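You operate a simulated robot arm through the tools that you are given. There is no shell and no other tool.

You are at the controls of a simulated robot arm. One attempt, no reset.

JOB
Flush the pumps named on the flush display into the grey cup.
Fine: one shot each; slide out again, cup back in its place. Set down upright: grey cup.
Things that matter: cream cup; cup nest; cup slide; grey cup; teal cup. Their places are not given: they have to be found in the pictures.

It is judged by the outcome, as a careful person would: the job done as asked, and still so three seconds after it is handed in. It fails if anything else is knocked over, pushed out of place, dropped, spilled or broken.

ROBOT AND FRAMES
A 7-joint arm with a two-finger parallel gripper, fixed in place. Base frame: the origin is on the floor under the middle of its stand, x ahead of it, y to its left, z up; the work surface is at about z = 0.84. Lengths are in m, angles in degrees, forces in N, time in s.
With the tool pointing down near the work surface it reaches from about 0.1 to 0.64 m from the base axis. Its first joint turns from -66.0 to 66.0 degrees. Payload 1.57 kg.
The tool frame sits at the grasp point between the pads (the TCP): z along the fingers, y along the line on which they close. The tips reach 0.03 m beyond it. Largest opening 0.08 m; finger width 0.017, thickness 0.012; the body of the gripper, 0.04 by 0.082 m, starts 0.08 m behind the TCP.
Orientation is that of the tool frame in the base frame, as a unit quaternion [x, y, z, w]. With the fingers straight down and closing along the base's y, the tool's x points along the base's -x, its y along +y and its z along -z.

CONTROLS
- The arm moves only by the tool jog_arm. Its argument "moves" is a list of rows, each a list of 3 entries, a list of its own where there are three numbers: the shift along the base's x, y, z in units of 50 mm (1.0 is 50 mm), then the turn, a rotation vector about the base's x, y, z in units of 6 degrees (1.0 is 6 degrees), then the finger opening in cm, from 0 to 8. In form: [[[dx, dy, dz], [rx, ry, rz], jaw], ...]. A call has 1 to 20 rows; each row shifts and turns the commanded pose from where the row before left it. A call with a number of a shift or a turn outside -1 to 1 is refused whole. A row lasts 0.2 s, in which the tool goes at most 0.05 m and 8.6 degrees; a call with a longer step from one row to the next is refused whole, and so is a gripper value outside its range. Where a pose cannot be reached the arm comes as near as it can. A force on the tool above 70 N (or 10 N above the force at the start of the call, whichever is more), or a blocked arm, ends the call early, and 0.2 s more pass. Each finger travels about 0.072 m/s and halts on what it meets, pressing with about 40 N; the grip force reading is that of the motor and also rises with nothing between the fingers. The clock runs only during rows and for 0.2 s after the last one: add rows that do not move to give the fingers time. It gives the time, the measured TCP pose, the force on the tool (base axes), the opening and the grip force at its end, in the units of the frame above (readings bear some noise), with the torque about the TCP (base axes, N m) and any sound that the robot's microphone picked up.
- Cameras (640 x 400 px; columns grow to the right, rows downward): "scene" is fixed at [0.0591, 0.4422, 1.4091]; the picture's right is [-0.69, -0.72, 0.00], its down [-0.50, 0.48, -0.72] and it looks along [0.52, -0.50, -0.69] (base axes); focal length 214 px, centre (320, 200). "wrist" rides on the gripper at [0.072, -0.007, -0.122] in the tool frame; the picture's right is [0.09, 1.00, 0.00], its down [-0.84, 0.08, -0.54] and it looks along [-0.54, 0.05, 0.84] (tool axes); focal length 238 px, centre (320, 200).
- capture(camera): a new picture of that camera. It takes no simulated time.
- locate(camera, pixels): for up to 12 pixels [column, row] of the newest picture of that camera ("zoom" is the newest enlarged one), the place [x, y, z] in the base frame of the surface seen there, good to about 0.003 m. It takes no simulated time.
- inspect(camera, box): a new picture of the part [left, top, right, bottom] of that camera's present view, enlarged. It takes no simulated time.
- finish_job(): hands the job in; it is judged then, once.

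Unless the task says otherwise, let go and move clear before handing in.

The tools are called after "Call:" by a JSON object that holds its "api" and its "payload". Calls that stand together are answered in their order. jog_arm: Moves the arm, as the interface text tells. Its arguments: {"type":"object","properties":{"moves":{"type":"array","items":{"type":"array"}}},"required":["moves"]} The other tools are called the same way: capture (camera) takes a picture; locate (camera, pixels) gives the place of the surface under pixels of a picture; inspect (camera, box) takes an enlarged picture of a part of a camera's view; finish_job () hands the job in.

At the start:

```text
clock: 0.0
position: [0.3053, 0.2496, 1.2499]
ee_rot: [0.001, 1.0, -0.001, 0.0]
ft_force: [-0.8, -0.2, -0.4]
wrist_torque: [0.01, 0.02, -0.03]
opening: 0.0801
gripper_force: 0.0
```

scene: 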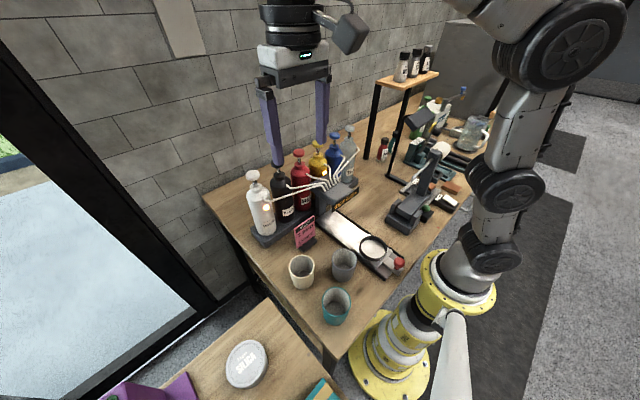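
wrist: 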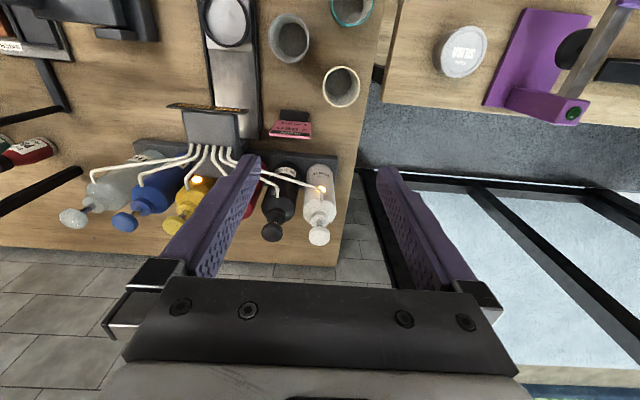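

The scene shows six pump bottles with tubes into a manifold, a slide with a ring nest around (372,248), and three cups at (301,270), (343,263) and (336,305). I'll enlarge these areas first to read the display and understand the layout.

Call:
{"api": "inspect", "payload": {"camera": "scene", "box": [230, 110, 430, 235]}}

Call:
{"api": "inspect", "payload": {"camera": "scene", "box": [270, 210, 430, 330]}}

Call:
{"api": "inspect", "payload": {"camera": "wrist", "box": [40, 80, 380, 260]}}

Call:
{"api": "inspect", "payload": {"camera": "scene", "box": [280, 200, 340, 260]}}

```text
3.20 times, centred on (330, 172) of scene
```

zoom: 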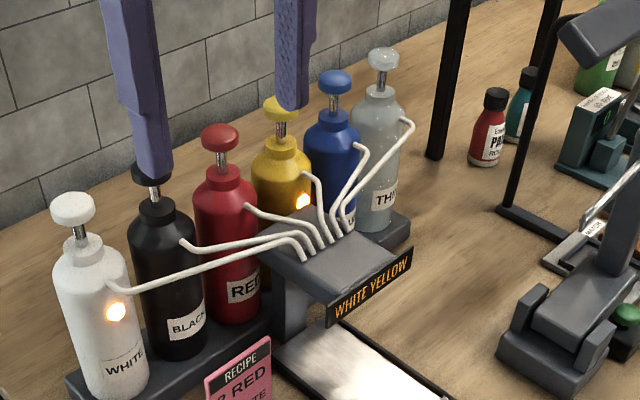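

```text
3.33 times, centred on (350, 270) of scene
```

zoom: 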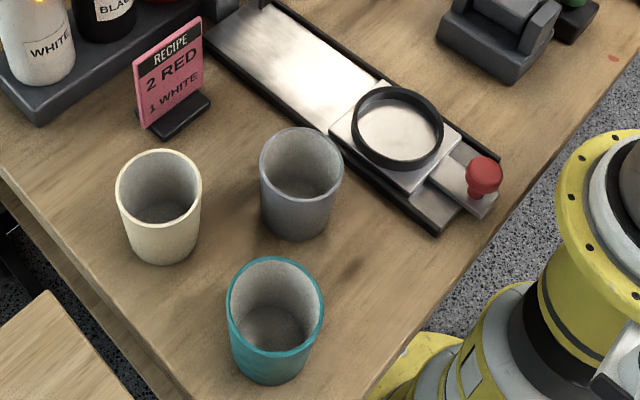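

```text
1.88 times, centred on (210, 170) of wrist
```

zoom: 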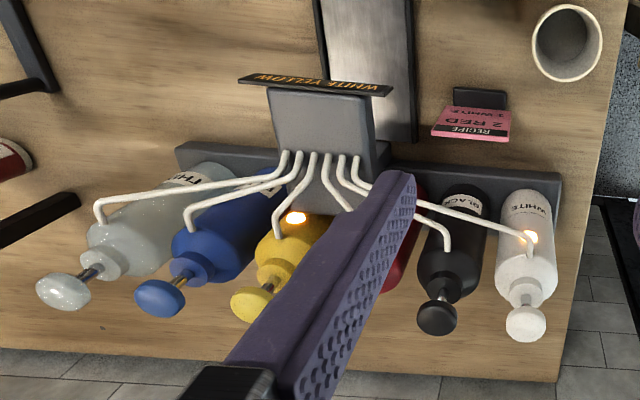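

```text
6.67 times, centred on (310, 230) of scene
```

zoom: 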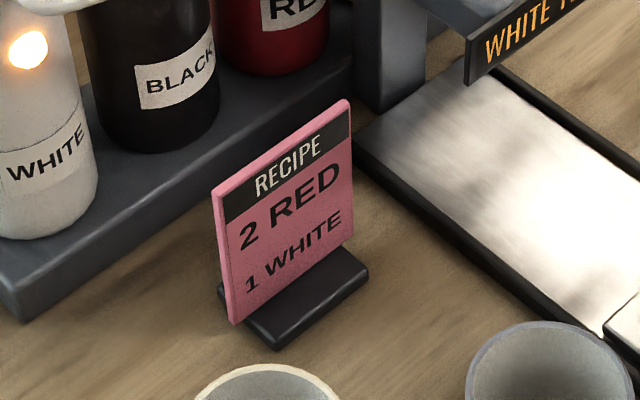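

The flush display reads "WHITE YELLOW", and the lamps on those two bottles are lit. The pink recipe card is something else, so I'll ignore it. Next I'll measure the cups, nest, slide knob and pump heads.

Call:
{"api": "capture", "payload": {"camera": "scene"}}

Call:
{"api": "locate", "payload": {"camera": "scene", "pixels": [[252, 175], [278, 166], [298, 153], [317, 145], [335, 135], [349, 128], [399, 263], [345, 190], [355, 195], [325, 210], [372, 248], [400, 258]]}}

Call:
{"api": "inspect", "payload": {"camera": "scene", "box": [320, 230, 420, 290]}}

```text
taken
```

scene: 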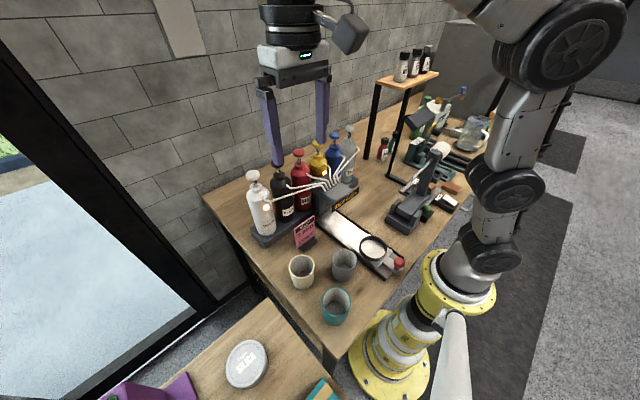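

```text
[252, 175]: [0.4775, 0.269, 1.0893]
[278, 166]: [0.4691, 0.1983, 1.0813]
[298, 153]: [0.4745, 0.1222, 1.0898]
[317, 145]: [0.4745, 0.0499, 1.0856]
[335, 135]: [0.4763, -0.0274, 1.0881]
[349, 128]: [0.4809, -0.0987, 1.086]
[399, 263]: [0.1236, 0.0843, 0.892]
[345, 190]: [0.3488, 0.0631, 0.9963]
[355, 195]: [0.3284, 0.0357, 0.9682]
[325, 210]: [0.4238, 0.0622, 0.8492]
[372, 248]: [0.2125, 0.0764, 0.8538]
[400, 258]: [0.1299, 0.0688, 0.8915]
```

```text
6.40 times, centred on (370, 260) of scene
```

zoom: 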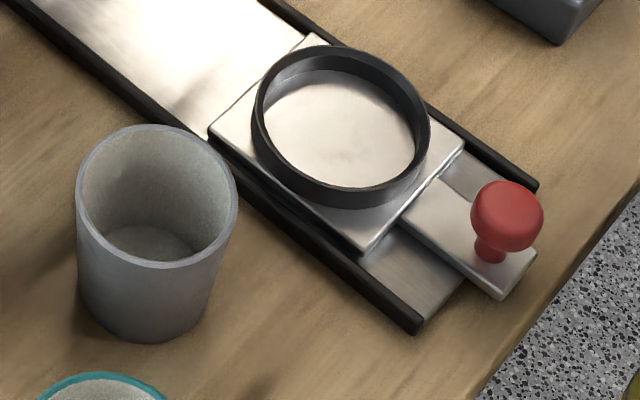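

The zoom shows the grey cup, nest ring and red knob clearly. I'll locate points on each of them.

Call:
{"api": "locate", "payload": {"camera": "zoom", "pixels": [[80, 190], [234, 195], [160, 128], [160, 263], [155, 235], [150, 336], [256, 110], [428, 140], [325, 50], [365, 198], [505, 200], [490, 255]]}}

Call:
{"api": "locate", "payload": {"camera": "zoom", "pixels": [[340, 120], [212, 132], [310, 40], [462, 148], [368, 250], [418, 325], [535, 185], [498, 297], [535, 252], [225, 310], [90, 310], [300, 250]]}}

```text
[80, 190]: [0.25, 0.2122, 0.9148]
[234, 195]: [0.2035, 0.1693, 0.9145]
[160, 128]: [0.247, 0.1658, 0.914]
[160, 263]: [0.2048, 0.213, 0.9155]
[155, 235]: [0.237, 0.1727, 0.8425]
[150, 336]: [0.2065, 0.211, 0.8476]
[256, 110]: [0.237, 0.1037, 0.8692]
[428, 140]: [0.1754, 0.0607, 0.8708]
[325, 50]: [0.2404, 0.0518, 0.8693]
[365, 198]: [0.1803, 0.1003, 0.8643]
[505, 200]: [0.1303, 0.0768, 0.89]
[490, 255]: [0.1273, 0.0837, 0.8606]
```

```text
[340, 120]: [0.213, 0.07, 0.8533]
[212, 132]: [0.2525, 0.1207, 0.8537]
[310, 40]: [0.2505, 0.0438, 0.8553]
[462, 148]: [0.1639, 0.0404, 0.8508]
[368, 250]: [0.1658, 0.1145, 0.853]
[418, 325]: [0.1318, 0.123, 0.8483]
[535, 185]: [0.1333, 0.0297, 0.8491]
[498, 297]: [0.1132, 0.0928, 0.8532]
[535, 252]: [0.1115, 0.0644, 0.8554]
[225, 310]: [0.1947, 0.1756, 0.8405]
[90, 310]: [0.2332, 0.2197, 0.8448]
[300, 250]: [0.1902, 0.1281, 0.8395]
```

The grey cup is centred near (0.226, 0.190) with its rim at z≈0.915, the nest ring is near (0.208, 0.078), and the knob is near (0.129, 0.077). I'll stay high and move back so the wrist camera can look at the cups and slide.

Call:
{"api": "jog_arm", "payload": {"moves": [[[-0.6, -0.4, -0.2], [0, 0, 0], 8], [[-0.6, -0.4, -0.2], [0, 0, 0], 8], [[-0.6, -0.4, -0.2], [0, 0, 0], 8], [[-0.6, -0.4, -0.2], [0, 0, 0], 8], [[-0.6, -0.4, -0.2], [0, 0, 0], 8], [[0, 0, 0], [0, 0, 0], 8]]}}

Call:
{"api": "capture", "payload": {"camera": "wrist"}}

Call:
{"api": "capture", "payload": {"camera": "scene"}}

```text
clock: 1.4
position: [0.1526, 0.1497, 1.2017]
ee_rot: [-0.001, 1.0, 0.0, 0.0]
ft_force: [0.0, 0.7, 0.7]
wrist_torque: [0.0, 0.02, 0.0]
opening: 0.08
gripper_force: 0.0
```

```text
taken
```

wrist: 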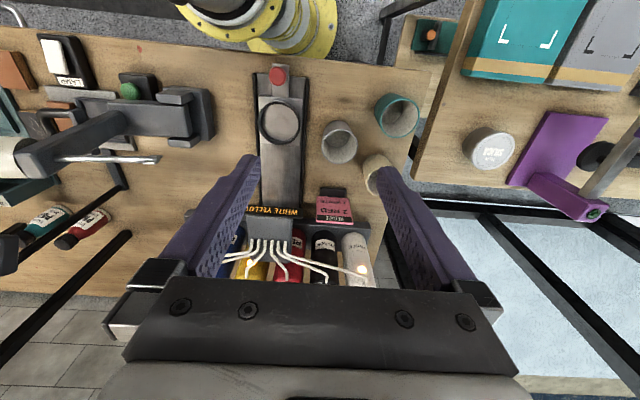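

```text
taken
```

scene: 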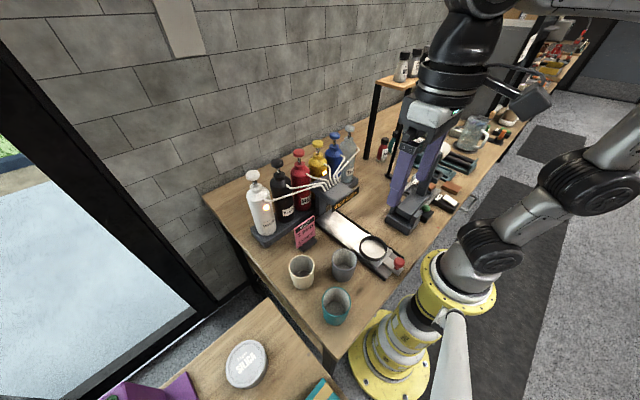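

The wrist view now shows the grey cup at (339,140), the nest at (280,122) and the knob at (278,73). I'll enlarge it and measure.

Call:
{"api": "inspect", "payload": {"camera": "wrist", "box": [230, 55, 430, 180]}}

```text
3.20 times, centred on (330, 118) of wrist
```

zoom: 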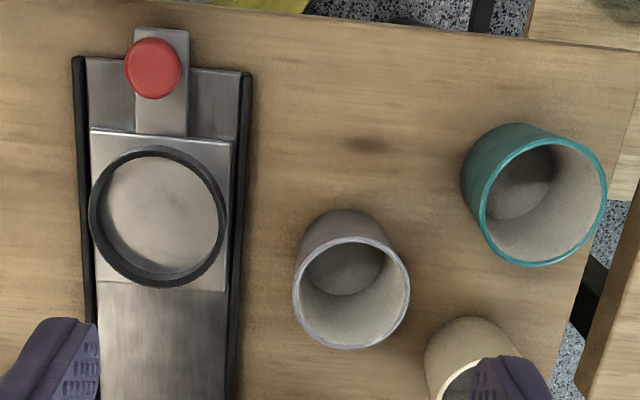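

I'll measure the ring, the grey cup, the neighbouring cups and the knob in this zoom.

Call:
{"api": "locate", "payload": {"camera": "zoom", "pixels": [[91, 215], [226, 215], [160, 148], [160, 285], [103, 215], [217, 215], [152, 68], [152, 97], [130, 68], [179, 68], [92, 130], [233, 142]]}}

Call:
{"api": "locate", "payload": {"camera": "zoom", "pixels": [[295, 292], [408, 292], [352, 239], [352, 347], [340, 212], [300, 240], [488, 200], [604, 200], [545, 265], [545, 137], [472, 320], [440, 395]]}}

```text
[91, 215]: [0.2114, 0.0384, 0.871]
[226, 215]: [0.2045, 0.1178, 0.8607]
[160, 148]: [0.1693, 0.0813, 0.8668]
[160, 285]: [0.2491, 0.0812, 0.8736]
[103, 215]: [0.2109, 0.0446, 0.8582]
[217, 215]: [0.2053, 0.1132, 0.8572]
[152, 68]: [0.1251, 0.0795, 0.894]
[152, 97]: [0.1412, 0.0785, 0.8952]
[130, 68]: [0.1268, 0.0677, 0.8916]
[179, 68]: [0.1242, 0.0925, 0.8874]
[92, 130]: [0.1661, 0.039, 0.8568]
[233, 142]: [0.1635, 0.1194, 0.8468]
```

```text
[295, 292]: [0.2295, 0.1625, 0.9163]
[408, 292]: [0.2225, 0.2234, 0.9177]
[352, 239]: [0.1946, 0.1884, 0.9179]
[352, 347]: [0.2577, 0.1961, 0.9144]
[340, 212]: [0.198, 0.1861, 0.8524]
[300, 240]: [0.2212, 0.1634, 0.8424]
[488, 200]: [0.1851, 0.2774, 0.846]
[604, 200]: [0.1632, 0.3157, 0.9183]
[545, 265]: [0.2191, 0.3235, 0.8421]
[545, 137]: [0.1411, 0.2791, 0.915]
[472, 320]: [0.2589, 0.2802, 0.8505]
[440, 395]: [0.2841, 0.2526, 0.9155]
```

The grey cup centre is about (0.226, 0.1915), with a rim diameter of about 0.062 and nothing close enough to block fingers closing along y. I'll move above it first.

Call:
{"api": "jog_arm", "payload": {"moves": [[[0.294, 0.166, -0.8], [0, 0, 0], 8], [[0.294, 0.166, -0.8], [0, 0, 0], 8], [[0.294, 0.166, -0.8], [0, 0, 0], 8], [[0.294, 0.166, -0.8], [0, 0, 0], 8], [[0.294, 0.166, -0.8], [0, 0, 0], 8], [[0, 0, 0], [0, 0, 0], 8], [[0, 0, 0], [0, 0, 0], 8]]}}

Call:
{"api": "capture", "payload": {"camera": "scene"}}

Call:
{"api": "capture", "payload": {"camera": "wrist"}}

```text
clock: 3.0
position: [0.228, 0.1908, 0.9988]
ee_rot: [0.001, 1.0, 0.0, 0.0]
ft_force: [0.7, 0.7, -0.1]
wrist_torque: [0.01, 0.02, 0.01]
opening: 0.0798
gripper_force: 0.1
```

```text
taken
```

scene: 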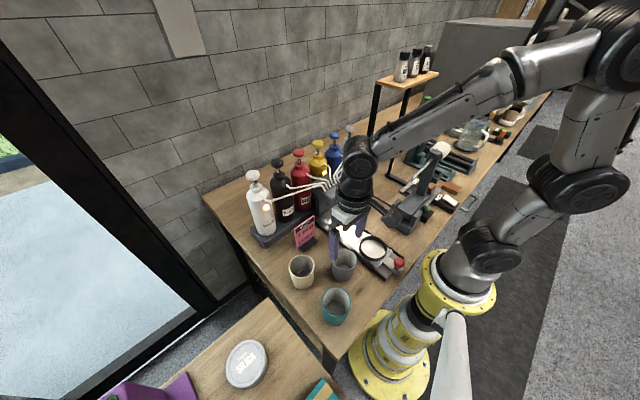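

```text
taken
```

wrist: 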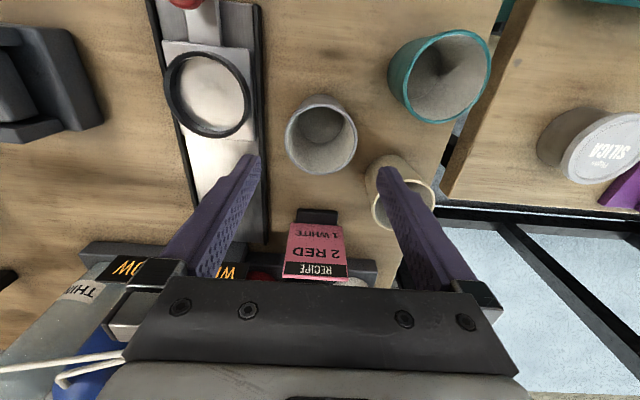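

The fingertips at (250,158) and (385,170) straddle the grey cup at (322,138). I'll check the rim and the cream cup clearance before descending.

Call:
{"api": "locate", "payload": {"camera": "wrist", "pixels": [[287, 137], [355, 137], [322, 103], [322, 173], [292, 110], [350, 108], [375, 205], [433, 205], [404, 180], [404, 229], [391, 75], [489, 75]]}}

```text
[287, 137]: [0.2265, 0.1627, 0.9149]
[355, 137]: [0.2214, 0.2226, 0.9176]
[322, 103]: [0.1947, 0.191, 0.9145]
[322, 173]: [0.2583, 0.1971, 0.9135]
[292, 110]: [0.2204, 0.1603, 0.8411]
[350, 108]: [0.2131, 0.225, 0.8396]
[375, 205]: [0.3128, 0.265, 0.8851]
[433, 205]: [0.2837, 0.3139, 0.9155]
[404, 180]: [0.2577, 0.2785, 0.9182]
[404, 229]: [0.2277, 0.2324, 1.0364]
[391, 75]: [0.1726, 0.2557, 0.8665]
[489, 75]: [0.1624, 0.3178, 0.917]
```

The cup centre is about (0.225, 0.193) and the cream cup is well away from the right finger. I'll descend to TCP z≈0.897, leaving enough height for the tips to clear the nest ring later.

Call:
{"api": "jog_arm", "payload": {"moves": [[[-0.02, 0.01, -0.5], [0, 0, 0], 8], [[-0.02, 0.01, -0.5], [0, 0, 0], 8], [[-0.02, 0.01, -0.5], [0, 0, 0], 8], [[0, 0, -0.3], [0, 0, 0], 8], [[0, 0, -0.26], [0, 0, 0], 8], [[0, 0, 0], [0, 0, 0], 8], [[0, 0, 0], [0, 0, 0], 8]]}}

Call:
{"api": "capture", "payload": {"camera": "scene"}}

Call:
{"api": "capture", "payload": {"camera": "wrist"}}

```text
clock: 4.6
position: [0.2254, 0.1923, 0.8979]
ee_rot: [0.0, 1.0, 0.001, 0.0]
ft_force: [-0.1, 0.3, -0.3]
wrist_torque: [-0.02, -0.01, -0.02]
opening: 0.0802
gripper_force: 0.1
```

```text
taken
```

scene: 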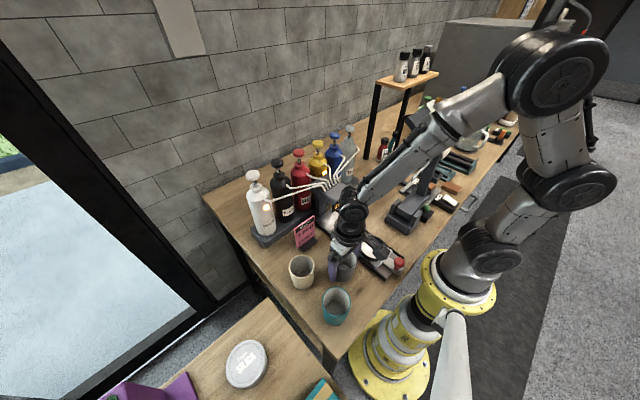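

```text
taken
```

wrist: 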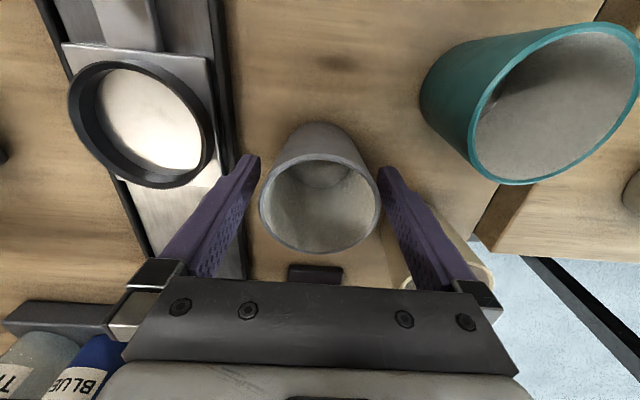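

The fingers straddle the grey cup cleanly. I'll close the grip and check the forearm's clearance to the other equipment at the same time.

Call:
{"api": "jog_arm", "payload": {"moves": [[[0, 0, 0], [0, 0, 0], 6.5], [[0, 0, 0], [0, 0, 0], 6], [[0, 0, 0], [0, 0, 0], 5.8], [[0, 0, 0], [0, 0, 0], 5.6], [[0, 0, 0], [0, 0, 0], 5.6]]}}

Call:
{"api": "inspect", "payload": {"camera": "scene", "box": [270, 20, 630, 245]}}

Call:
{"api": "capture", "payload": {"camera": "wrist"}}

```text
clock: 5.8
position: [0.2249, 0.1916, 0.8975]
ee_rot: [0.0, 1.0, 0.0, 0.0]
ft_force: [0.3, -0.1, 0.4]
wrist_torque: [-0.01, 0.03, 0.0]
opening: 0.0642
gripper_force: 40.1
```

```text
1.78 times, centred on (450, 132) of scene
```

zoom: 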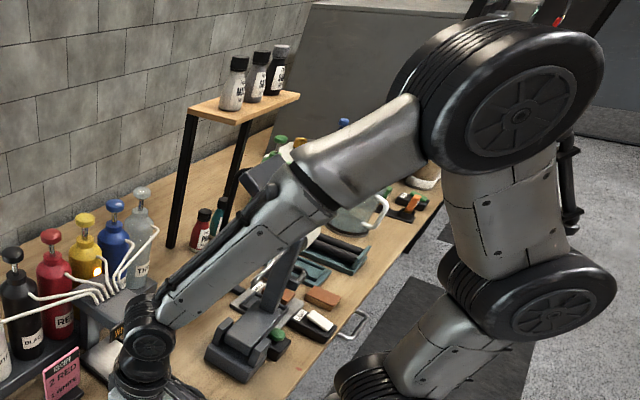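

```text
taken
```

wrist: 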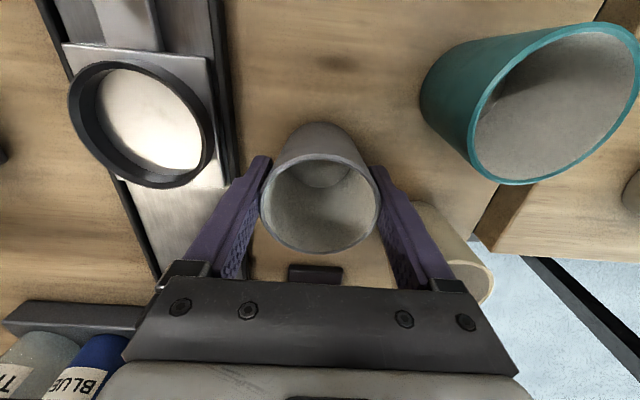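

The cup is gripped at 0.0642 m opening with 40 N. Before moving toward the nest I'll measure the forearm and the lever machine for clearance.

Call:
{"api": "locate", "payload": {"camera": "zoom", "pixels": [[290, 265], [265, 310], [230, 345], [240, 275], [180, 315], [320, 190], [150, 340], [130, 310], [380, 160], [300, 235], [340, 215], [275, 335]]}}

```text
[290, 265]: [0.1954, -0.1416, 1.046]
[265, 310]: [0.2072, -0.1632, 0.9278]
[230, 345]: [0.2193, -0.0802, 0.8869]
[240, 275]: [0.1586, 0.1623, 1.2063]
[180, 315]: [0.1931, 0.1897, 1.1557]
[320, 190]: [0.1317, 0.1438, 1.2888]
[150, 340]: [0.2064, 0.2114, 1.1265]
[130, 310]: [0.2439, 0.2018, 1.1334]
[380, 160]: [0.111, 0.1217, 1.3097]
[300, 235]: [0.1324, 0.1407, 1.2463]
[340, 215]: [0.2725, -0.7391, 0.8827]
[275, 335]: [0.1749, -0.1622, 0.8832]
```

The forearm runs back toward the base in a vertical plane, so it clears the lever machine. I'll lift the cup and carry it above the nest centre at about (0.2085, 0.079).

Call:
{"api": "jog_arm", "payload": {"moves": [[[0, 0, 0.4], [0, 0, 0], 5.6], [[0, 0, 0.6], [0, 0, 0], 5.6], [[0, 0, 0.4], [0, 0, 0], 5.6], [[-0.066, -0.45, 0], [0, 0, 0], 5.6], [[-0.066, -0.45, 0], [0, 0, 0], 5.6], [[-0.066, -0.45, 0], [0, 0, 0], 5.6], [[-0.066, -0.45, 0], [0, 0, 0], 5.6], [[-0.066, -0.45, 0], [0, 0, 0], 5.6], [[0, 0, 0], [0, 0, 0], 5.6], [[0, 0, 0], [0, 0, 0], 5.6]]}}

Call:
{"api": "capture", "payload": {"camera": "scene"}}

Call:
{"api": "capture", "payload": {"camera": "wrist"}}

```text
clock: 8.0
position: [0.2086, 0.0798, 0.9671]
ee_rot: [0.0, 1.0, 0.0, 0.0]
ft_force: [-0.4, 0.0, -0.6]
wrist_torque: [-0.01, 0.0, -0.03]
opening: 0.0561
gripper_force: 0.1
```

```text
taken
```

scene: 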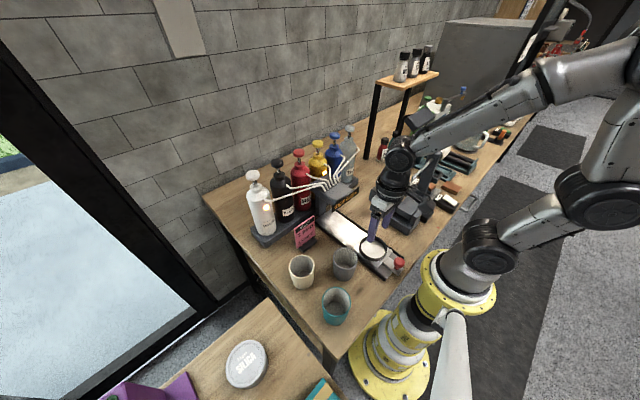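

```text
taken
```

wrist: 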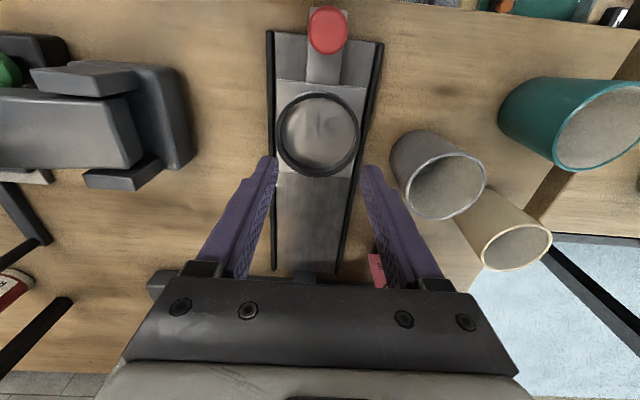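

The cup is not in the gripper: the opening is 0.0561 with no force, and the wrist view shows the cup still standing on the table at about (437,175). It slipped out during the lift, so I'll check how it is standing and look at its shape.

Call:
{"api": "inspect", "payload": {"camera": "scene", "box": [310, 235, 380, 290]}}

Call:
{"api": "locate", "payload": {"camera": "zoom", "pixels": [[220, 135], [420, 135], [320, 55], [320, 220], [240, 300], [400, 300], [320, 380], [225, 200], [415, 200], [230, 250], [408, 250], [320, 340]]}}

Call:
{"api": "inspect", "payload": {"camera": "wrist", "box": [360, 100, 560, 230]}}

```text
7.27 times, centred on (345, 262) of scene
```

zoom: 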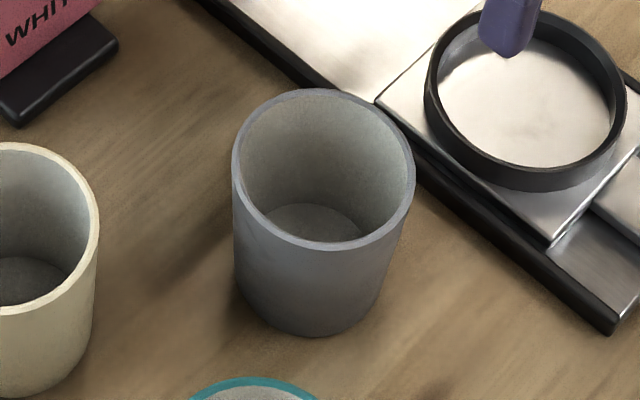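

```text
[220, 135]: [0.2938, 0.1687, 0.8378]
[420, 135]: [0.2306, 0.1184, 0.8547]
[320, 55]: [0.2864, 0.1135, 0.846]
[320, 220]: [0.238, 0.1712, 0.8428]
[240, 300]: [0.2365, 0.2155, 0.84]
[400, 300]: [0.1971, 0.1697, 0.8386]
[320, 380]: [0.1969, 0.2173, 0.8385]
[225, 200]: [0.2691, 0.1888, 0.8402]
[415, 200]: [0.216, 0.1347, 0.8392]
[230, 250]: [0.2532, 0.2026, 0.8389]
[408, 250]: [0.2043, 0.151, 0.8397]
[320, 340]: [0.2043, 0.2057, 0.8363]
```

```text
3.08 times, centred on (460, 165) of wrist
```

zoom: 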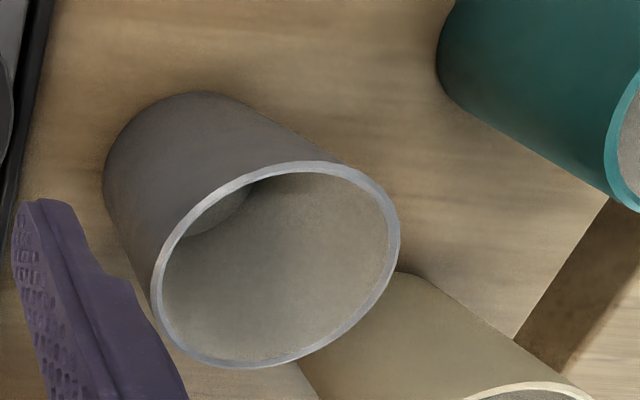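

The cup is still upright and has moved only a couple of millimetres. I'll reopen, go back over it at the same height, and measure its position again.

Call:
{"api": "jog_arm", "payload": {"moves": [[[0, 0, 0.5], [0, 0, 0], 8], [[0.066, 0.45, 0], [0, 0, 0], 8], [[0.066, 0.45, 0], [0, 0, 0], 8], [[0.066, 0.45, 0], [0, 0, 0], 8], [[0.066, 0.45, 0], [0, 0, 0], 8], [[0.066, 0.45, 0], [0, 0, 0], 8], [[0, 0, 0], [0, 0, 0], 8], [[0, 0, 0], [0, 0, 0], 8]]}}

Call:
{"api": "inspect", "payload": {"camera": "wrist", "box": [220, 80, 420, 205]}}

```text
clock: 9.8
position: [0.2249, 0.1915, 0.9932]
ee_rot: [-0.001, 1.0, 0.001, 0.0]
ft_force: [0.6, 0.3, -0.3]
wrist_torque: [-0.03, -0.01, -0.02]
opening: 0.0799
gripper_force: 0.1
```

```text
3.20 times, centred on (320, 142) of wrist
```

zoom: 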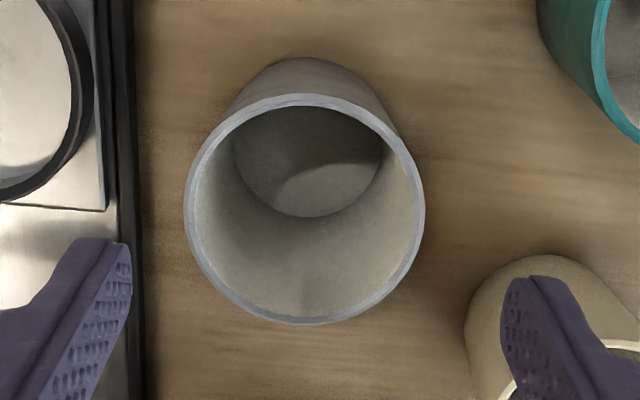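

Call:
{"api": "locate", "payload": {"camera": "zoom", "pixels": [[190, 210], [419, 210], [304, 99], [304, 320], [222, 128], [388, 128], [222, 290], [388, 290], [310, 165]]}}

```text
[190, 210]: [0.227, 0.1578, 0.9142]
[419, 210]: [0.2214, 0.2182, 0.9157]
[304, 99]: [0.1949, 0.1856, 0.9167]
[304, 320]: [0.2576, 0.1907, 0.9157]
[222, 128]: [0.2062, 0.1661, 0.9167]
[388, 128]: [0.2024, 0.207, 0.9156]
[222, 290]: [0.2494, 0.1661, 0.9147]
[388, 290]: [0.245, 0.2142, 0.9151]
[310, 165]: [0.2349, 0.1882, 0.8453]
```

The cup centre is now about (0.2252, 0.1881), and its original place was about (0.2255, 0.192). I'll recentre, grip slightly lower with a harder close command, and lift only a little to test the hold.

Call:
{"api": "jog_arm", "payload": {"moves": [[[0, -0.068, -0.5], [0, 0, 0], 8], [[0, 0, -0.5], [0, 0, 0], 8], [[0, 0, -0.5], [0, 0, 0], 8], [[0, 0, -0.3], [0, 0, 0], 8], [[0, 0, -0.22], [0, 0, 0], 8], [[0, 0, 0], [0, 0, 0], 8], [[0, 0, 0], [0, 0, 0], 7], [[0, 0, 0], [0, 0, 0], 6.5], [[0, 0, 0], [0, 0, 0], 5], [[0, 0, 0], [0, 0, 0], 4], [[0, 0, 0], [0, 0, 0], 4]]}}

Call:
{"api": "capture", "payload": {"camera": "wrist"}}

```text
clock: 12.2
position: [0.2275, 0.1896, 0.8908]
ee_rot: [0.0, 1.0, 0.0, -0.001]
ft_force: [-0.6, 0.1, -0.4]
wrist_torque: [0.02, 0.02, -0.02]
opening: 0.0643
gripper_force: 40.0
```

```text
taken
```

wrist: 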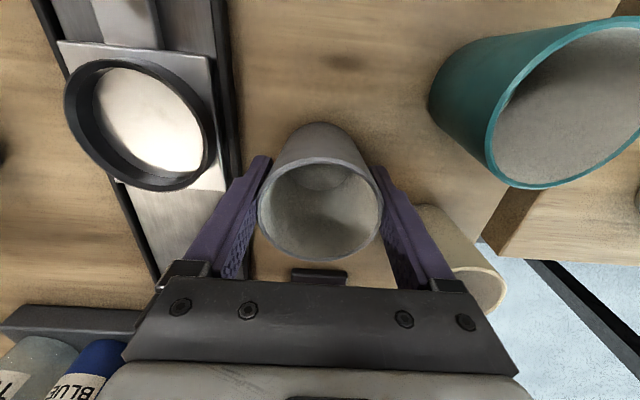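

It's gripped again at 0.0643 m with 40 N. I'll lift 8 mm in small steps and read the weight and opening.

Call:
{"api": "jog_arm", "payload": {"moves": [[[0, 0, 0.04], [0, 0, 0], 4], [[0, 0, 0.06], [0, 0, 0], 4], [[0, 0, 0.06], [0, 0, 0], 4], [[0, 0, 0], [0, 0, 0], 4]]}}

Call:
{"api": "capture", "payload": {"camera": "wrist"}}

Call:
{"api": "inspect", "payload": {"camera": "scene", "box": [310, 220, 390, 290]}}

```text
clock: 13.2
position: [0.2273, 0.1886, 0.8998]
ee_rot: [0.0, 1.0, 0.0, 0.0]
ft_force: [0.4, -0.2, -0.1]
wrist_torque: [0.0, 0.01, 0.0]
opening: 0.0643
gripper_force: 39.8
```

```text
taken
```

wrist: 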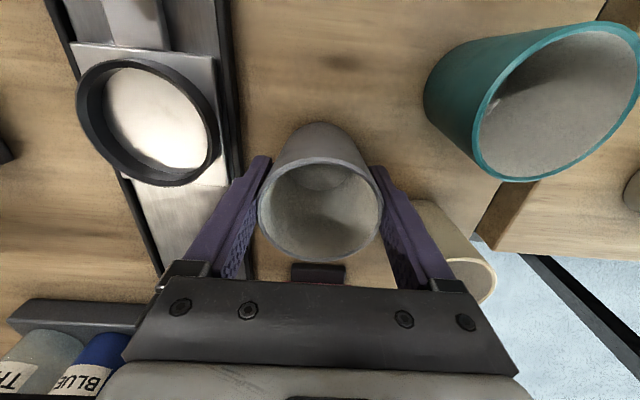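

```text
5.71 times, centred on (350, 255) of scene
```

zoom: 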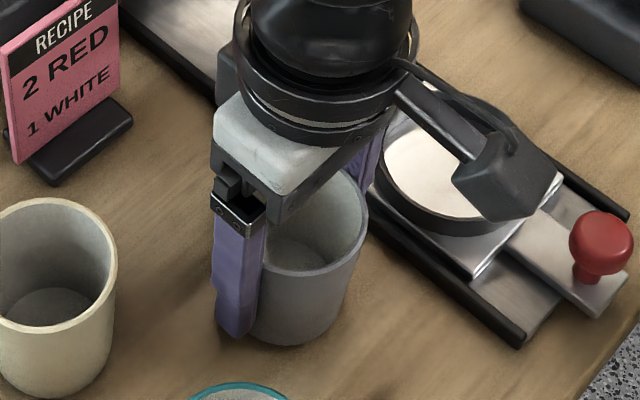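

In the wrist view the cup stays at the same pixels while the background shifts, so it is rising with the gripper this time. I'll keep lifting gently and check again.

Call:
{"api": "jog_arm", "payload": {"moves": [[[0, 0, 0.1], [0, 0, 0], 4], [[0, 0, 0.15], [0, 0, 0], 4], [[0, 0, 0.15], [0, 0, 0], 4], [[0, 0, 0.15], [0, 0, 0], 4], [[0, 0, 0.15], [0, 0, 0], 4], [[0, 0, 0.1], [0, 0, 0], 4], [[0, 0, 0], [0, 0, 0], 4]]}}

Call:
{"api": "capture", "payload": {"camera": "wrist"}}

Call:
{"api": "inspect", "payload": {"camera": "scene", "box": [310, 220, 390, 290]}}

```text
clock: 14.8
position: [0.2252, 0.19, 0.9406]
ee_rot: [0.001, 1.0, 0.0, 0.0]
ft_force: [0.2, 0.4, -0.2]
wrist_torque: [0.02, 0.0, -0.02]
opening: 0.0643
gripper_force: 39.6
```

```text
taken
```

wrist: 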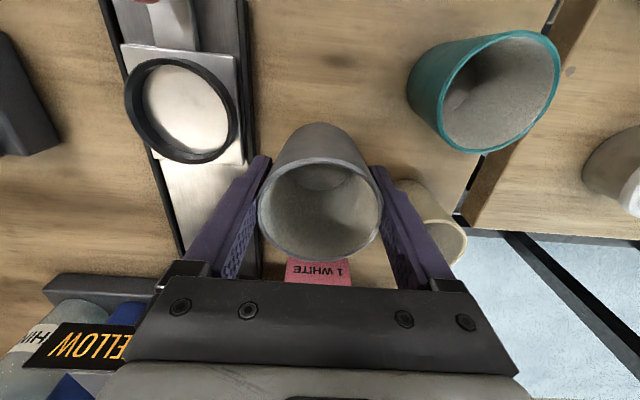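

```text
5.71 times, centred on (350, 255) of scene
```

zoom: 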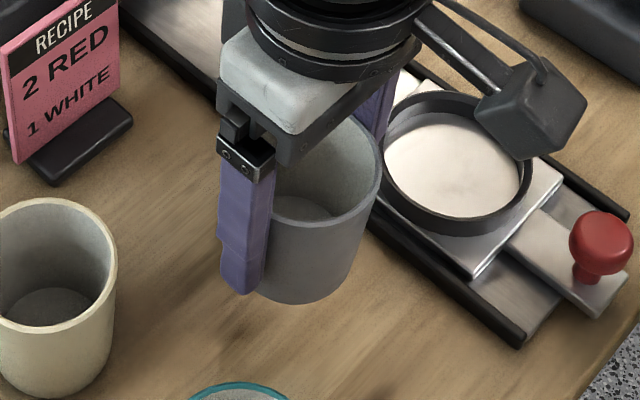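

The cup is clearly in the air now and the grip is steady at 0.0643 m. I'll carry it slowly toward the nest.

Call:
{"api": "jog_arm", "payload": {"moves": [[[0, -0.08, 0.05], [0, 0, 0], 4], [[-0.02, -0.15, 0.05], [0, 0, 0], 4], [[-0.034, -0.2, 0], [0, 0, 0], 4], [[-0.034, -0.2, 0], [0, 0, 0], 4], [[-0.034, -0.2, 0], [0, 0, 0], 4], [[-0.034, -0.2, 0], [0, 0, 0], 4], [[-0.034, -0.2, 0], [0, 0, 0], 4], [[-0.034, -0.2, 0], [0, 0, 0], 4], [[-0.034, -0.2, 0], [0, 0, 0], 4], [[-0.034, -0.2, 0], [0, 0, 0], 4], [[-0.034, -0.2, 0], [0, 0, 0], 4], [[-0.02, -0.12, 0], [0, 0, 0], 4], [[0, -0.062, 0], [0, 0, 0], 4], [[0, 0, 0], [0, 0, 0], 4]]}}

Call:
{"api": "capture", "payload": {"camera": "wrist"}}

Call:
{"api": "inspect", "payload": {"camera": "scene", "box": [330, 200, 430, 290]}}

```text
clock: 17.8
position: [0.2086, 0.0769, 0.9426]
ee_rot: [0.0, 1.0, 0.0, 0.0]
ft_force: [-0.4, 0.8, 0.4]
wrist_torque: [-0.01, 0.0, -0.01]
opening: 0.0642
gripper_force: 39.8
```

```text
taken
```

wrist: 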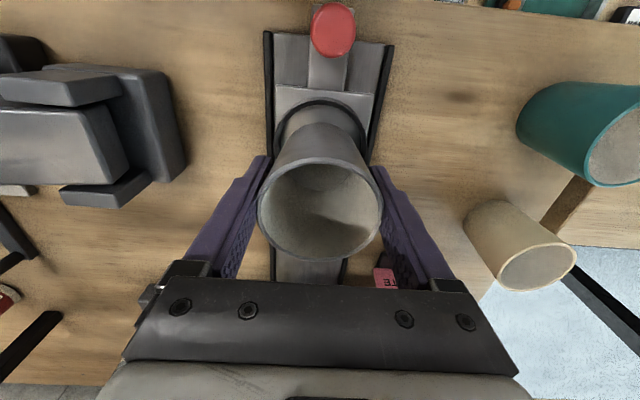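

```text
4.44 times, centred on (380, 245) of scene
```

zoom: 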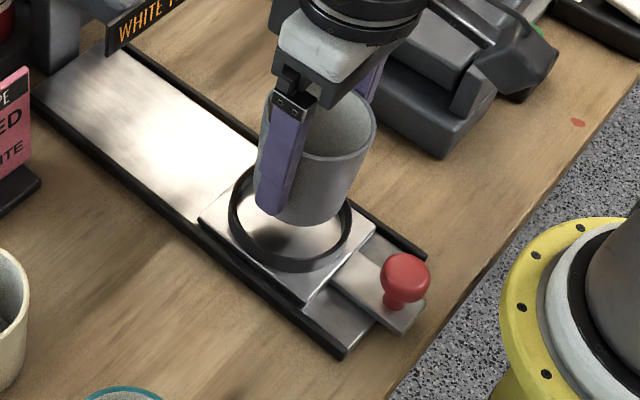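

The cup hangs above the ring, and I'll measure both in this view to get the alignment.

Call:
{"api": "locate", "payload": {"camera": "wrist", "pixels": [[273, 140], [366, 145], [319, 101], [262, 195], [378, 195], [320, 168], [320, 257], [332, 28], [275, 90], [375, 93], [311, 80], [347, 80]]}}

Call:
{"api": "locate", "payload": {"camera": "zoom", "pixels": [[230, 215], [351, 220], [290, 268], [262, 190], [375, 130], [320, 90], [316, 155], [283, 215], [300, 222], [405, 275], [404, 262], [200, 218]]}}

```text
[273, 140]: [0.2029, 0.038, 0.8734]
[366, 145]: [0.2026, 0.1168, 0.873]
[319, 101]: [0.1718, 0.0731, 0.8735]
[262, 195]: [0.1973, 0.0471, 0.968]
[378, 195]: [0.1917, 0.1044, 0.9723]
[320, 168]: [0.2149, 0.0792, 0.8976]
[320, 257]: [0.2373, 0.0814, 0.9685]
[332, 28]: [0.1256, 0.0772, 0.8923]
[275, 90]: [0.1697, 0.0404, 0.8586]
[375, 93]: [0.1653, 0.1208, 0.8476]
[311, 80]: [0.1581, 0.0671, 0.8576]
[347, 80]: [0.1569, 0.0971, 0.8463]
```

```text
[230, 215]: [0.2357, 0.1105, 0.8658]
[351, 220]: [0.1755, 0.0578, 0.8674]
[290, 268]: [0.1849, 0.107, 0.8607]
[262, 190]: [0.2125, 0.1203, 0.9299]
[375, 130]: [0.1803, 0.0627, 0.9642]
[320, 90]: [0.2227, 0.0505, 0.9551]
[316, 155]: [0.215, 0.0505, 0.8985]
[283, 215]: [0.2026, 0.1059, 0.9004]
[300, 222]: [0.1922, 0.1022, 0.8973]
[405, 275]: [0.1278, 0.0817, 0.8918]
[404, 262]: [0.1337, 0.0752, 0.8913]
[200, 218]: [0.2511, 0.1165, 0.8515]
```

The cup centre is about (0.2065, 0.077) against a ring centre of about (0.2093, 0.078), so I'll shift about 2 mm in x and 1 mm in y. Then I'll lower slowly to just above the plate.

Call:
{"api": "jog_arm", "payload": {"moves": [[[0.04, 0.02, 0], [0, 0, 0], 4], [[0, 0, -0.12], [0, 0, 0], 4], [[0, 0, -0.14], [0, 0, 0], 4], [[0, 0, -0.14], [0, 0, 0], 4], [[0, 0, -0.12], [0, 0, 0], 4], [[0, 0, -0.1], [0, 0, 0], 4], [[0, 0, 0], [0, 0, 0], 4]]}}

Call:
{"api": "capture", "payload": {"camera": "wrist"}}

Call:
{"api": "inspect", "payload": {"camera": "scene", "box": [330, 200, 430, 290]}}

```text
clock: 19.4
position: [0.2104, 0.0797, 0.9115]
ee_rot: [0.0, 1.0, 0.0, -0.001]
ft_force: [0.5, -0.5, -1.0]
wrist_torque: [0.03, 0.02, 0.01]
opening: 0.0644
gripper_force: 39.6
```

```text
taken
```

wrist: 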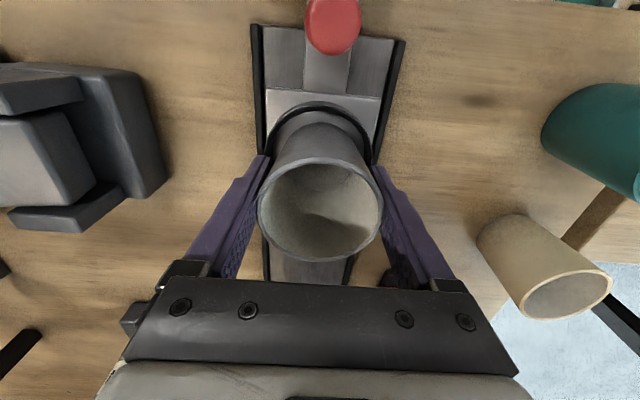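

```text
4.44 times, centred on (380, 245) of scene
```

zoom: 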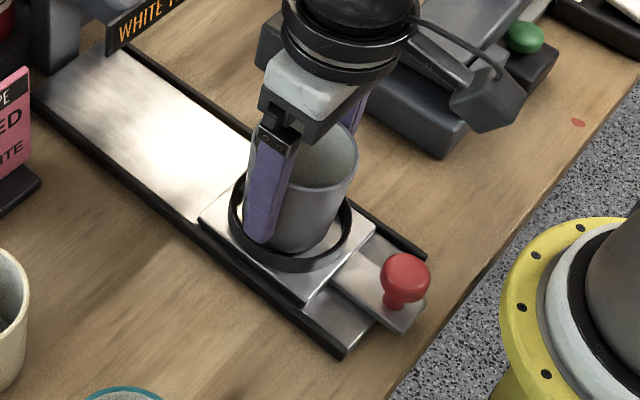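

The cup base is entering the ring. I'll look at it close up to check the gaps before the last millimetres.

Call:
{"api": "inspect", "payload": {"camera": "wrist", "box": [240, 80, 400, 180]}}

Call:
{"api": "inspect", "payload": {"camera": "scene", "box": [370, 230, 420, 270]}}

```text
4.00 times, centred on (320, 130) of wrist
```

zoom: 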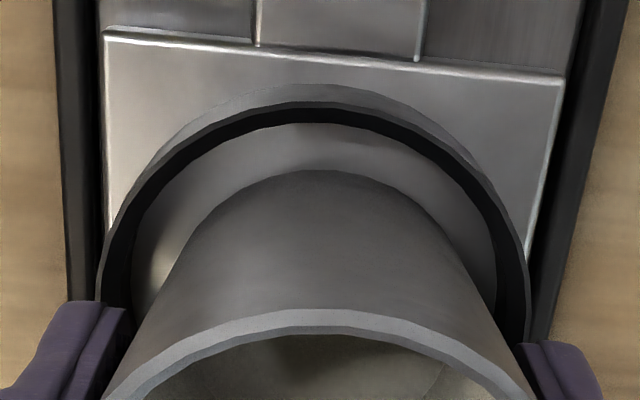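

```text
10.00 times, centred on (395, 250) of scene
```

zoom: 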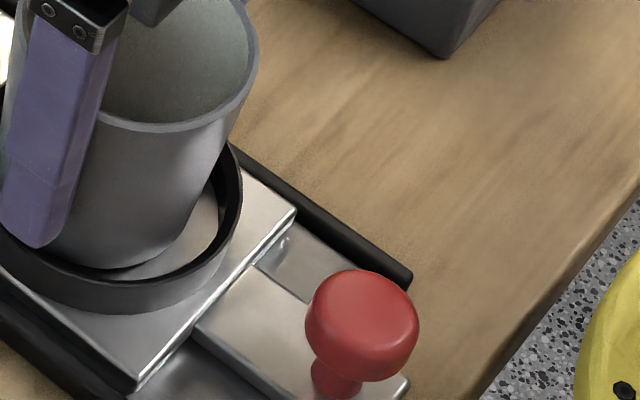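

Call:
{"api": "locate", "payload": {"camera": "wrist", "pixels": [[318, 105], [318, 112], [320, 118], [323, 125], [267, 150], [373, 158], [262, 200], [377, 200], [320, 160], [320, 258], [277, 147], [366, 150]]}}

Call:
{"api": "locate", "payload": {"camera": "zoom", "pixels": [[120, 262], [190, 270], [185, 235], [230, 165], [222, 185], [60, 300], [150, 305], [240, 190], [258, 50], [190, 110], [110, 250], [205, 195]]}}

```text
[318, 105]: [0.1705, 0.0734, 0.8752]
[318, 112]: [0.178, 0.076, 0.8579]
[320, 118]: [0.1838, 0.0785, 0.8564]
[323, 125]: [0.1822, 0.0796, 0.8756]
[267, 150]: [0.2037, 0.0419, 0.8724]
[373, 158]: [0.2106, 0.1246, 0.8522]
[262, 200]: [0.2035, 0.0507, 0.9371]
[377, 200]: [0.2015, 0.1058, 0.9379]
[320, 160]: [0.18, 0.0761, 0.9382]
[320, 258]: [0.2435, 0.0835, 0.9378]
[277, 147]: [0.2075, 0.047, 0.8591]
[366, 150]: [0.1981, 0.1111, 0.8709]
```

```text
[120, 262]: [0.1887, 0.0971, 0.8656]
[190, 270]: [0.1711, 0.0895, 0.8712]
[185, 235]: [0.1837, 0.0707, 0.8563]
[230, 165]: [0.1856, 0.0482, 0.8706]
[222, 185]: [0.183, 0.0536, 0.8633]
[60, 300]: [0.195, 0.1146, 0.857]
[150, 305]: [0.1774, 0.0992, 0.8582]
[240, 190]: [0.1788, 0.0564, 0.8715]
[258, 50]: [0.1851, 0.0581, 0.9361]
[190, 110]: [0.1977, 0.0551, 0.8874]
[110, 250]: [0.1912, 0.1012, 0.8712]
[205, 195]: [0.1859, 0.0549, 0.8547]
```

The cup centre (0.2118, 0.0785) is within about 2 mm of the ring centre, with roughly 5 mm of clearance all round. I'll lower the last few millimetres while watching the force.

Call:
{"api": "jog_arm", "payload": {"moves": [[[-0.02, 0, -0.03], [0, 0, 0], 4], [[0, 0, -0.03], [0, 0, 0], 4], [[0, 0, -0.03], [0, 0, 0], 4], [[0, 0, 0], [0, 0, 0], 4]]}}

```text
clock: 20.4
position: [0.2084, 0.0792, 0.9093]
ee_rot: [0.0, 1.0, 0.0, 0.001]
ft_force: [-1.0, 0.7, 2.8]
wrist_torque: [0.03, 0.06, 0.05]
opening: 0.0642
gripper_force: 40.3
```

The force of +2.8 N at z≈0.909 suggests the cup is touching the plate (about 0.857 inside the ring). I'll go one more millimetre to confirm.

Call:
{"api": "jog_arm", "payload": {"moves": [[[0, 0, -0.02], [0, 0, 0], 4], [[0, 0, 0], [0, 0, 0], 4]]}}

Call:
{"api": "inspect", "payload": {"camera": "scene", "box": [350, 215, 410, 265]}}

```text
clock: 21.0
position: [0.2103, 0.0811, 0.9073]
ee_rot: [0.0, 1.0, 0.001, 0.001]
ft_force: [-1.2, -2.1, 16.7]
wrist_torque: [-0.07, 0.12, 0.01]
opening: 0.0642
gripper_force: 39.8
```

```text
8.00 times, centred on (380, 240) of scene
```

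zoom: 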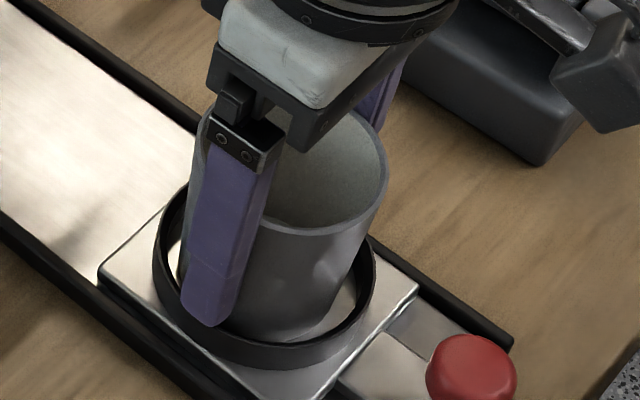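

16.7 N confirms the cup is seated on the plate inside the ring. I'll back off about 1 mm, open gradually, and rise straight up.

Call:
{"api": "jog_arm", "payload": {"moves": [[[0, 0, 0.016], [0, 0, 0], 4], [[0, 0, 0], [0, 0, 0], 6.6], [[0, 0, 0], [0, 0, 0], 7.2], [[0, 0, 0], [0, 0, 0], 7.8], [[0, 0, 0], [0, 0, 0], 8], [[0, 0, 0.2], [0, 0, 0], 8], [[0, 0, 0.4], [0, 0, 0], 8], [[0, 0, 0.6], [0, 0, 0], 8], [[0, 0, 0.6], [0, 0, 0], 8], [[0, 0, 0.6], [0, 0, 0], 8], [[0, 0, 0], [0, 0, 0], 8]]}}

Call:
{"api": "capture", "payload": {"camera": "wrist"}}

Call:
{"api": "inspect", "payload": {"camera": "scene", "box": [270, 160, 430, 280]}}

```text
clock: 23.4
position: [0.21, 0.0802, 1.0305]
ee_rot: [0.001, 1.0, 0.001, 0.0]
ft_force: [0.6, -0.1, -0.3]
wrist_torque: [-0.04, 0.02, -0.03]
opening: 0.0802
gripper_force: 0.1
```

```text
taken
```

wrist: 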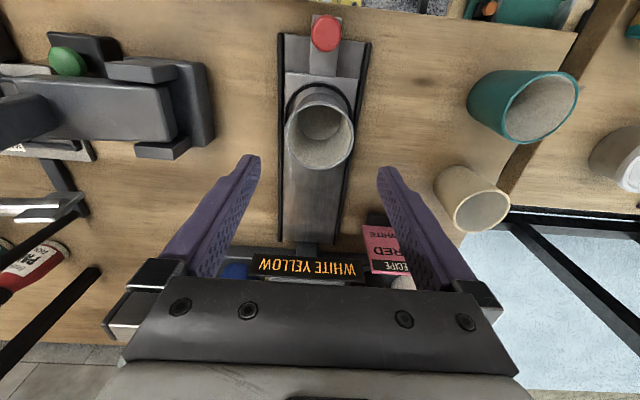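

```text
3.33 times, centred on (350, 220) of scene
```

zoom: 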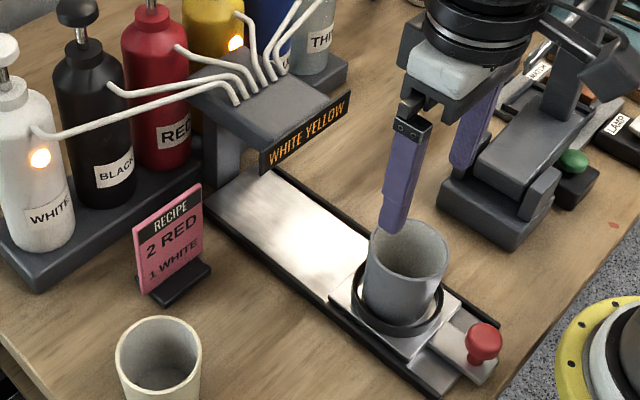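

The grey cup stands in the nest, visible at (322,128) in the wrist view. Next is the knob at about (0.127, 0.078), so I'll go above it with a narrower opening and check the alignment.

Call:
{"api": "jog_arm", "payload": {"moves": [[[-0.4, -0.01, 0], [0, 0, 0], 6], [[-0.4, -0.01, 0], [0, 0, 0], 5], [[-0.4, 0, 0], [0, 0, 0], 5], [[-0.43, 0, 0], [0, 0, 0], 5], [[0, 0, -0.4], [0, 0, 0], 5], [[0, 0, -0.4], [0, 0, 0], 5], [[0, 0, -0.4], [0, 0, 0], 5], [[0, 0, 0], [0, 0, 0], 5], [[0, 0, 0], [0, 0, 0], 5]]}}

Call:
{"api": "capture", "payload": {"camera": "wrist"}}

Call:
{"api": "capture", "payload": {"camera": "scene"}}

Call:
{"api": "inspect", "payload": {"camera": "scene", "box": [350, 205, 430, 285]}}

```text
clock: 25.4
position: [0.1271, 0.0793, 0.9657]
ee_rot: [0.0, 1.0, 0.0, 0.0]
ft_force: [0.4, -0.6, 0.0]
wrist_torque: [-0.04, -0.01, -0.01]
opening: 0.05
gripper_force: 0.0
```

```text
taken
```

wrist: 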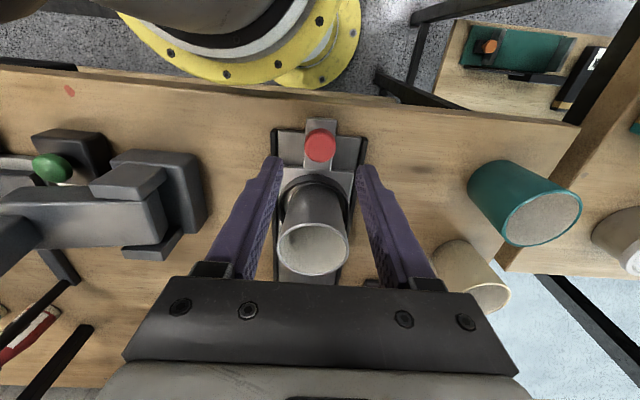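

```text
taken
```

scene: 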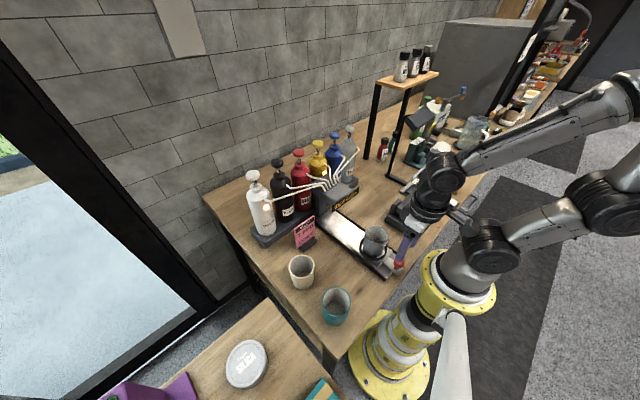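

```text
5.00 times, centred on (390, 245) of scene
```

zoom: 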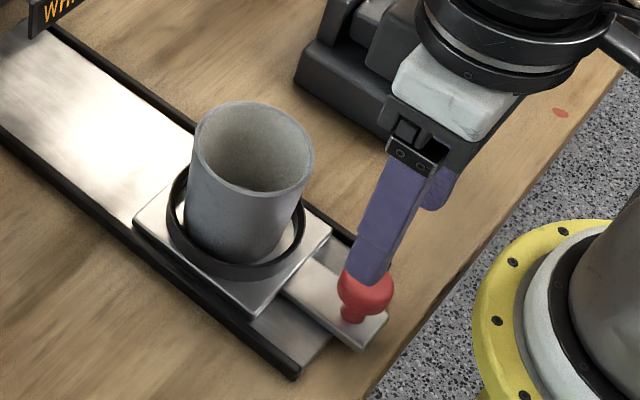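

The knob at (320,145) sits between the fingertips. I'll descend so the tips are beside the knob but above its plate, then close on it.

Call:
{"api": "jog_arm", "payload": {"moves": [[[0, 0, -0.4], [0, 0, 0], 5], [[0, 0, -0.4], [0, 0, 0], 5], [[0, 0, -0.3], [0, 0, 0], 5], [[0, 0, -0.3], [0, 0, 0], 5], [[0, 0, 0], [0, 0, 0], 5], [[0, 0, 0], [0, 0, 0], 5]]}}

Call:
{"api": "capture", "payload": {"camera": "wrist"}}

Call:
{"api": "inspect", "payload": {"camera": "scene", "box": [350, 205, 430, 285]}}

```text
clock: 26.8
position: [0.1277, 0.0771, 0.8973]
ee_rot: [0.0, 1.0, 0.0, 0.0]
ft_force: [0.1, 0.1, -0.4]
wrist_torque: [0.0, 0.02, 0.03]
opening: 0.05
gripper_force: 0.1
```

```text
taken
```

wrist: 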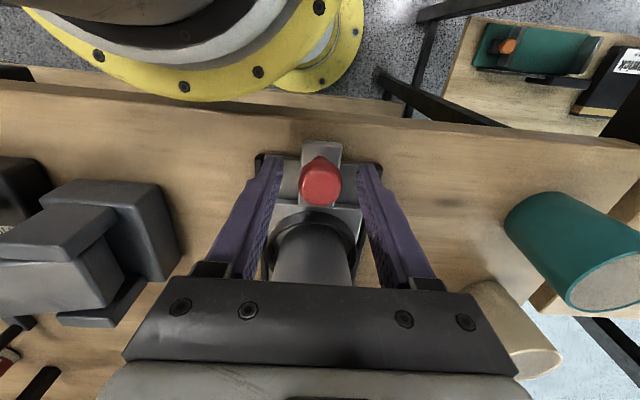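

```text
5.00 times, centred on (390, 245) of scene
```

zoom: 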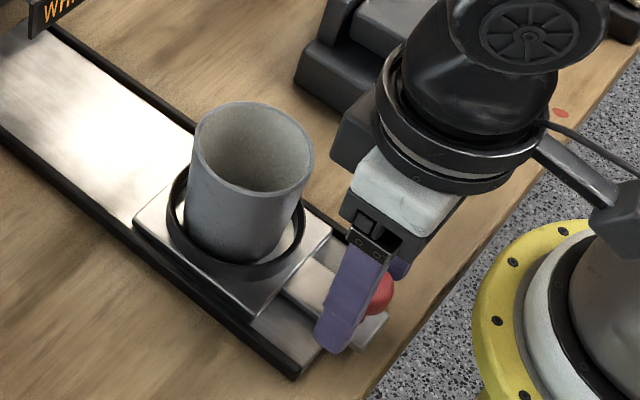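

The fingers straddle the knob without contact, so I'll close on it.

Call:
{"api": "jog_arm", "payload": {"moves": [[[0, 0, 0], [0, 0, 0], 4], [[0, 0, 0], [0, 0, 0], 3], [[0, 0, 0], [0, 0, 0], 2.4], [[0, 0, 0], [0, 0, 0], 2], [[0, 0, 0], [0, 0, 0], 2]]}}

Call:
{"api": "capture", "payload": {"camera": "wrist"}}

```text
clock: 28.0
position: [0.1266, 0.0779, 0.8972]
ee_rot: [0.0, 1.0, -0.001, 0.0]
ft_force: [-0.1, 6.0, -3.2]
wrist_torque: [0.15, 0.12, 0.02]
opening: 0.0274
gripper_force: 37.6
```

```text
taken
```

wrist: 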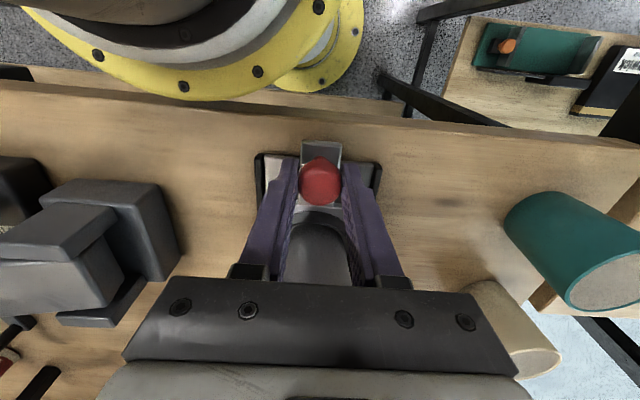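

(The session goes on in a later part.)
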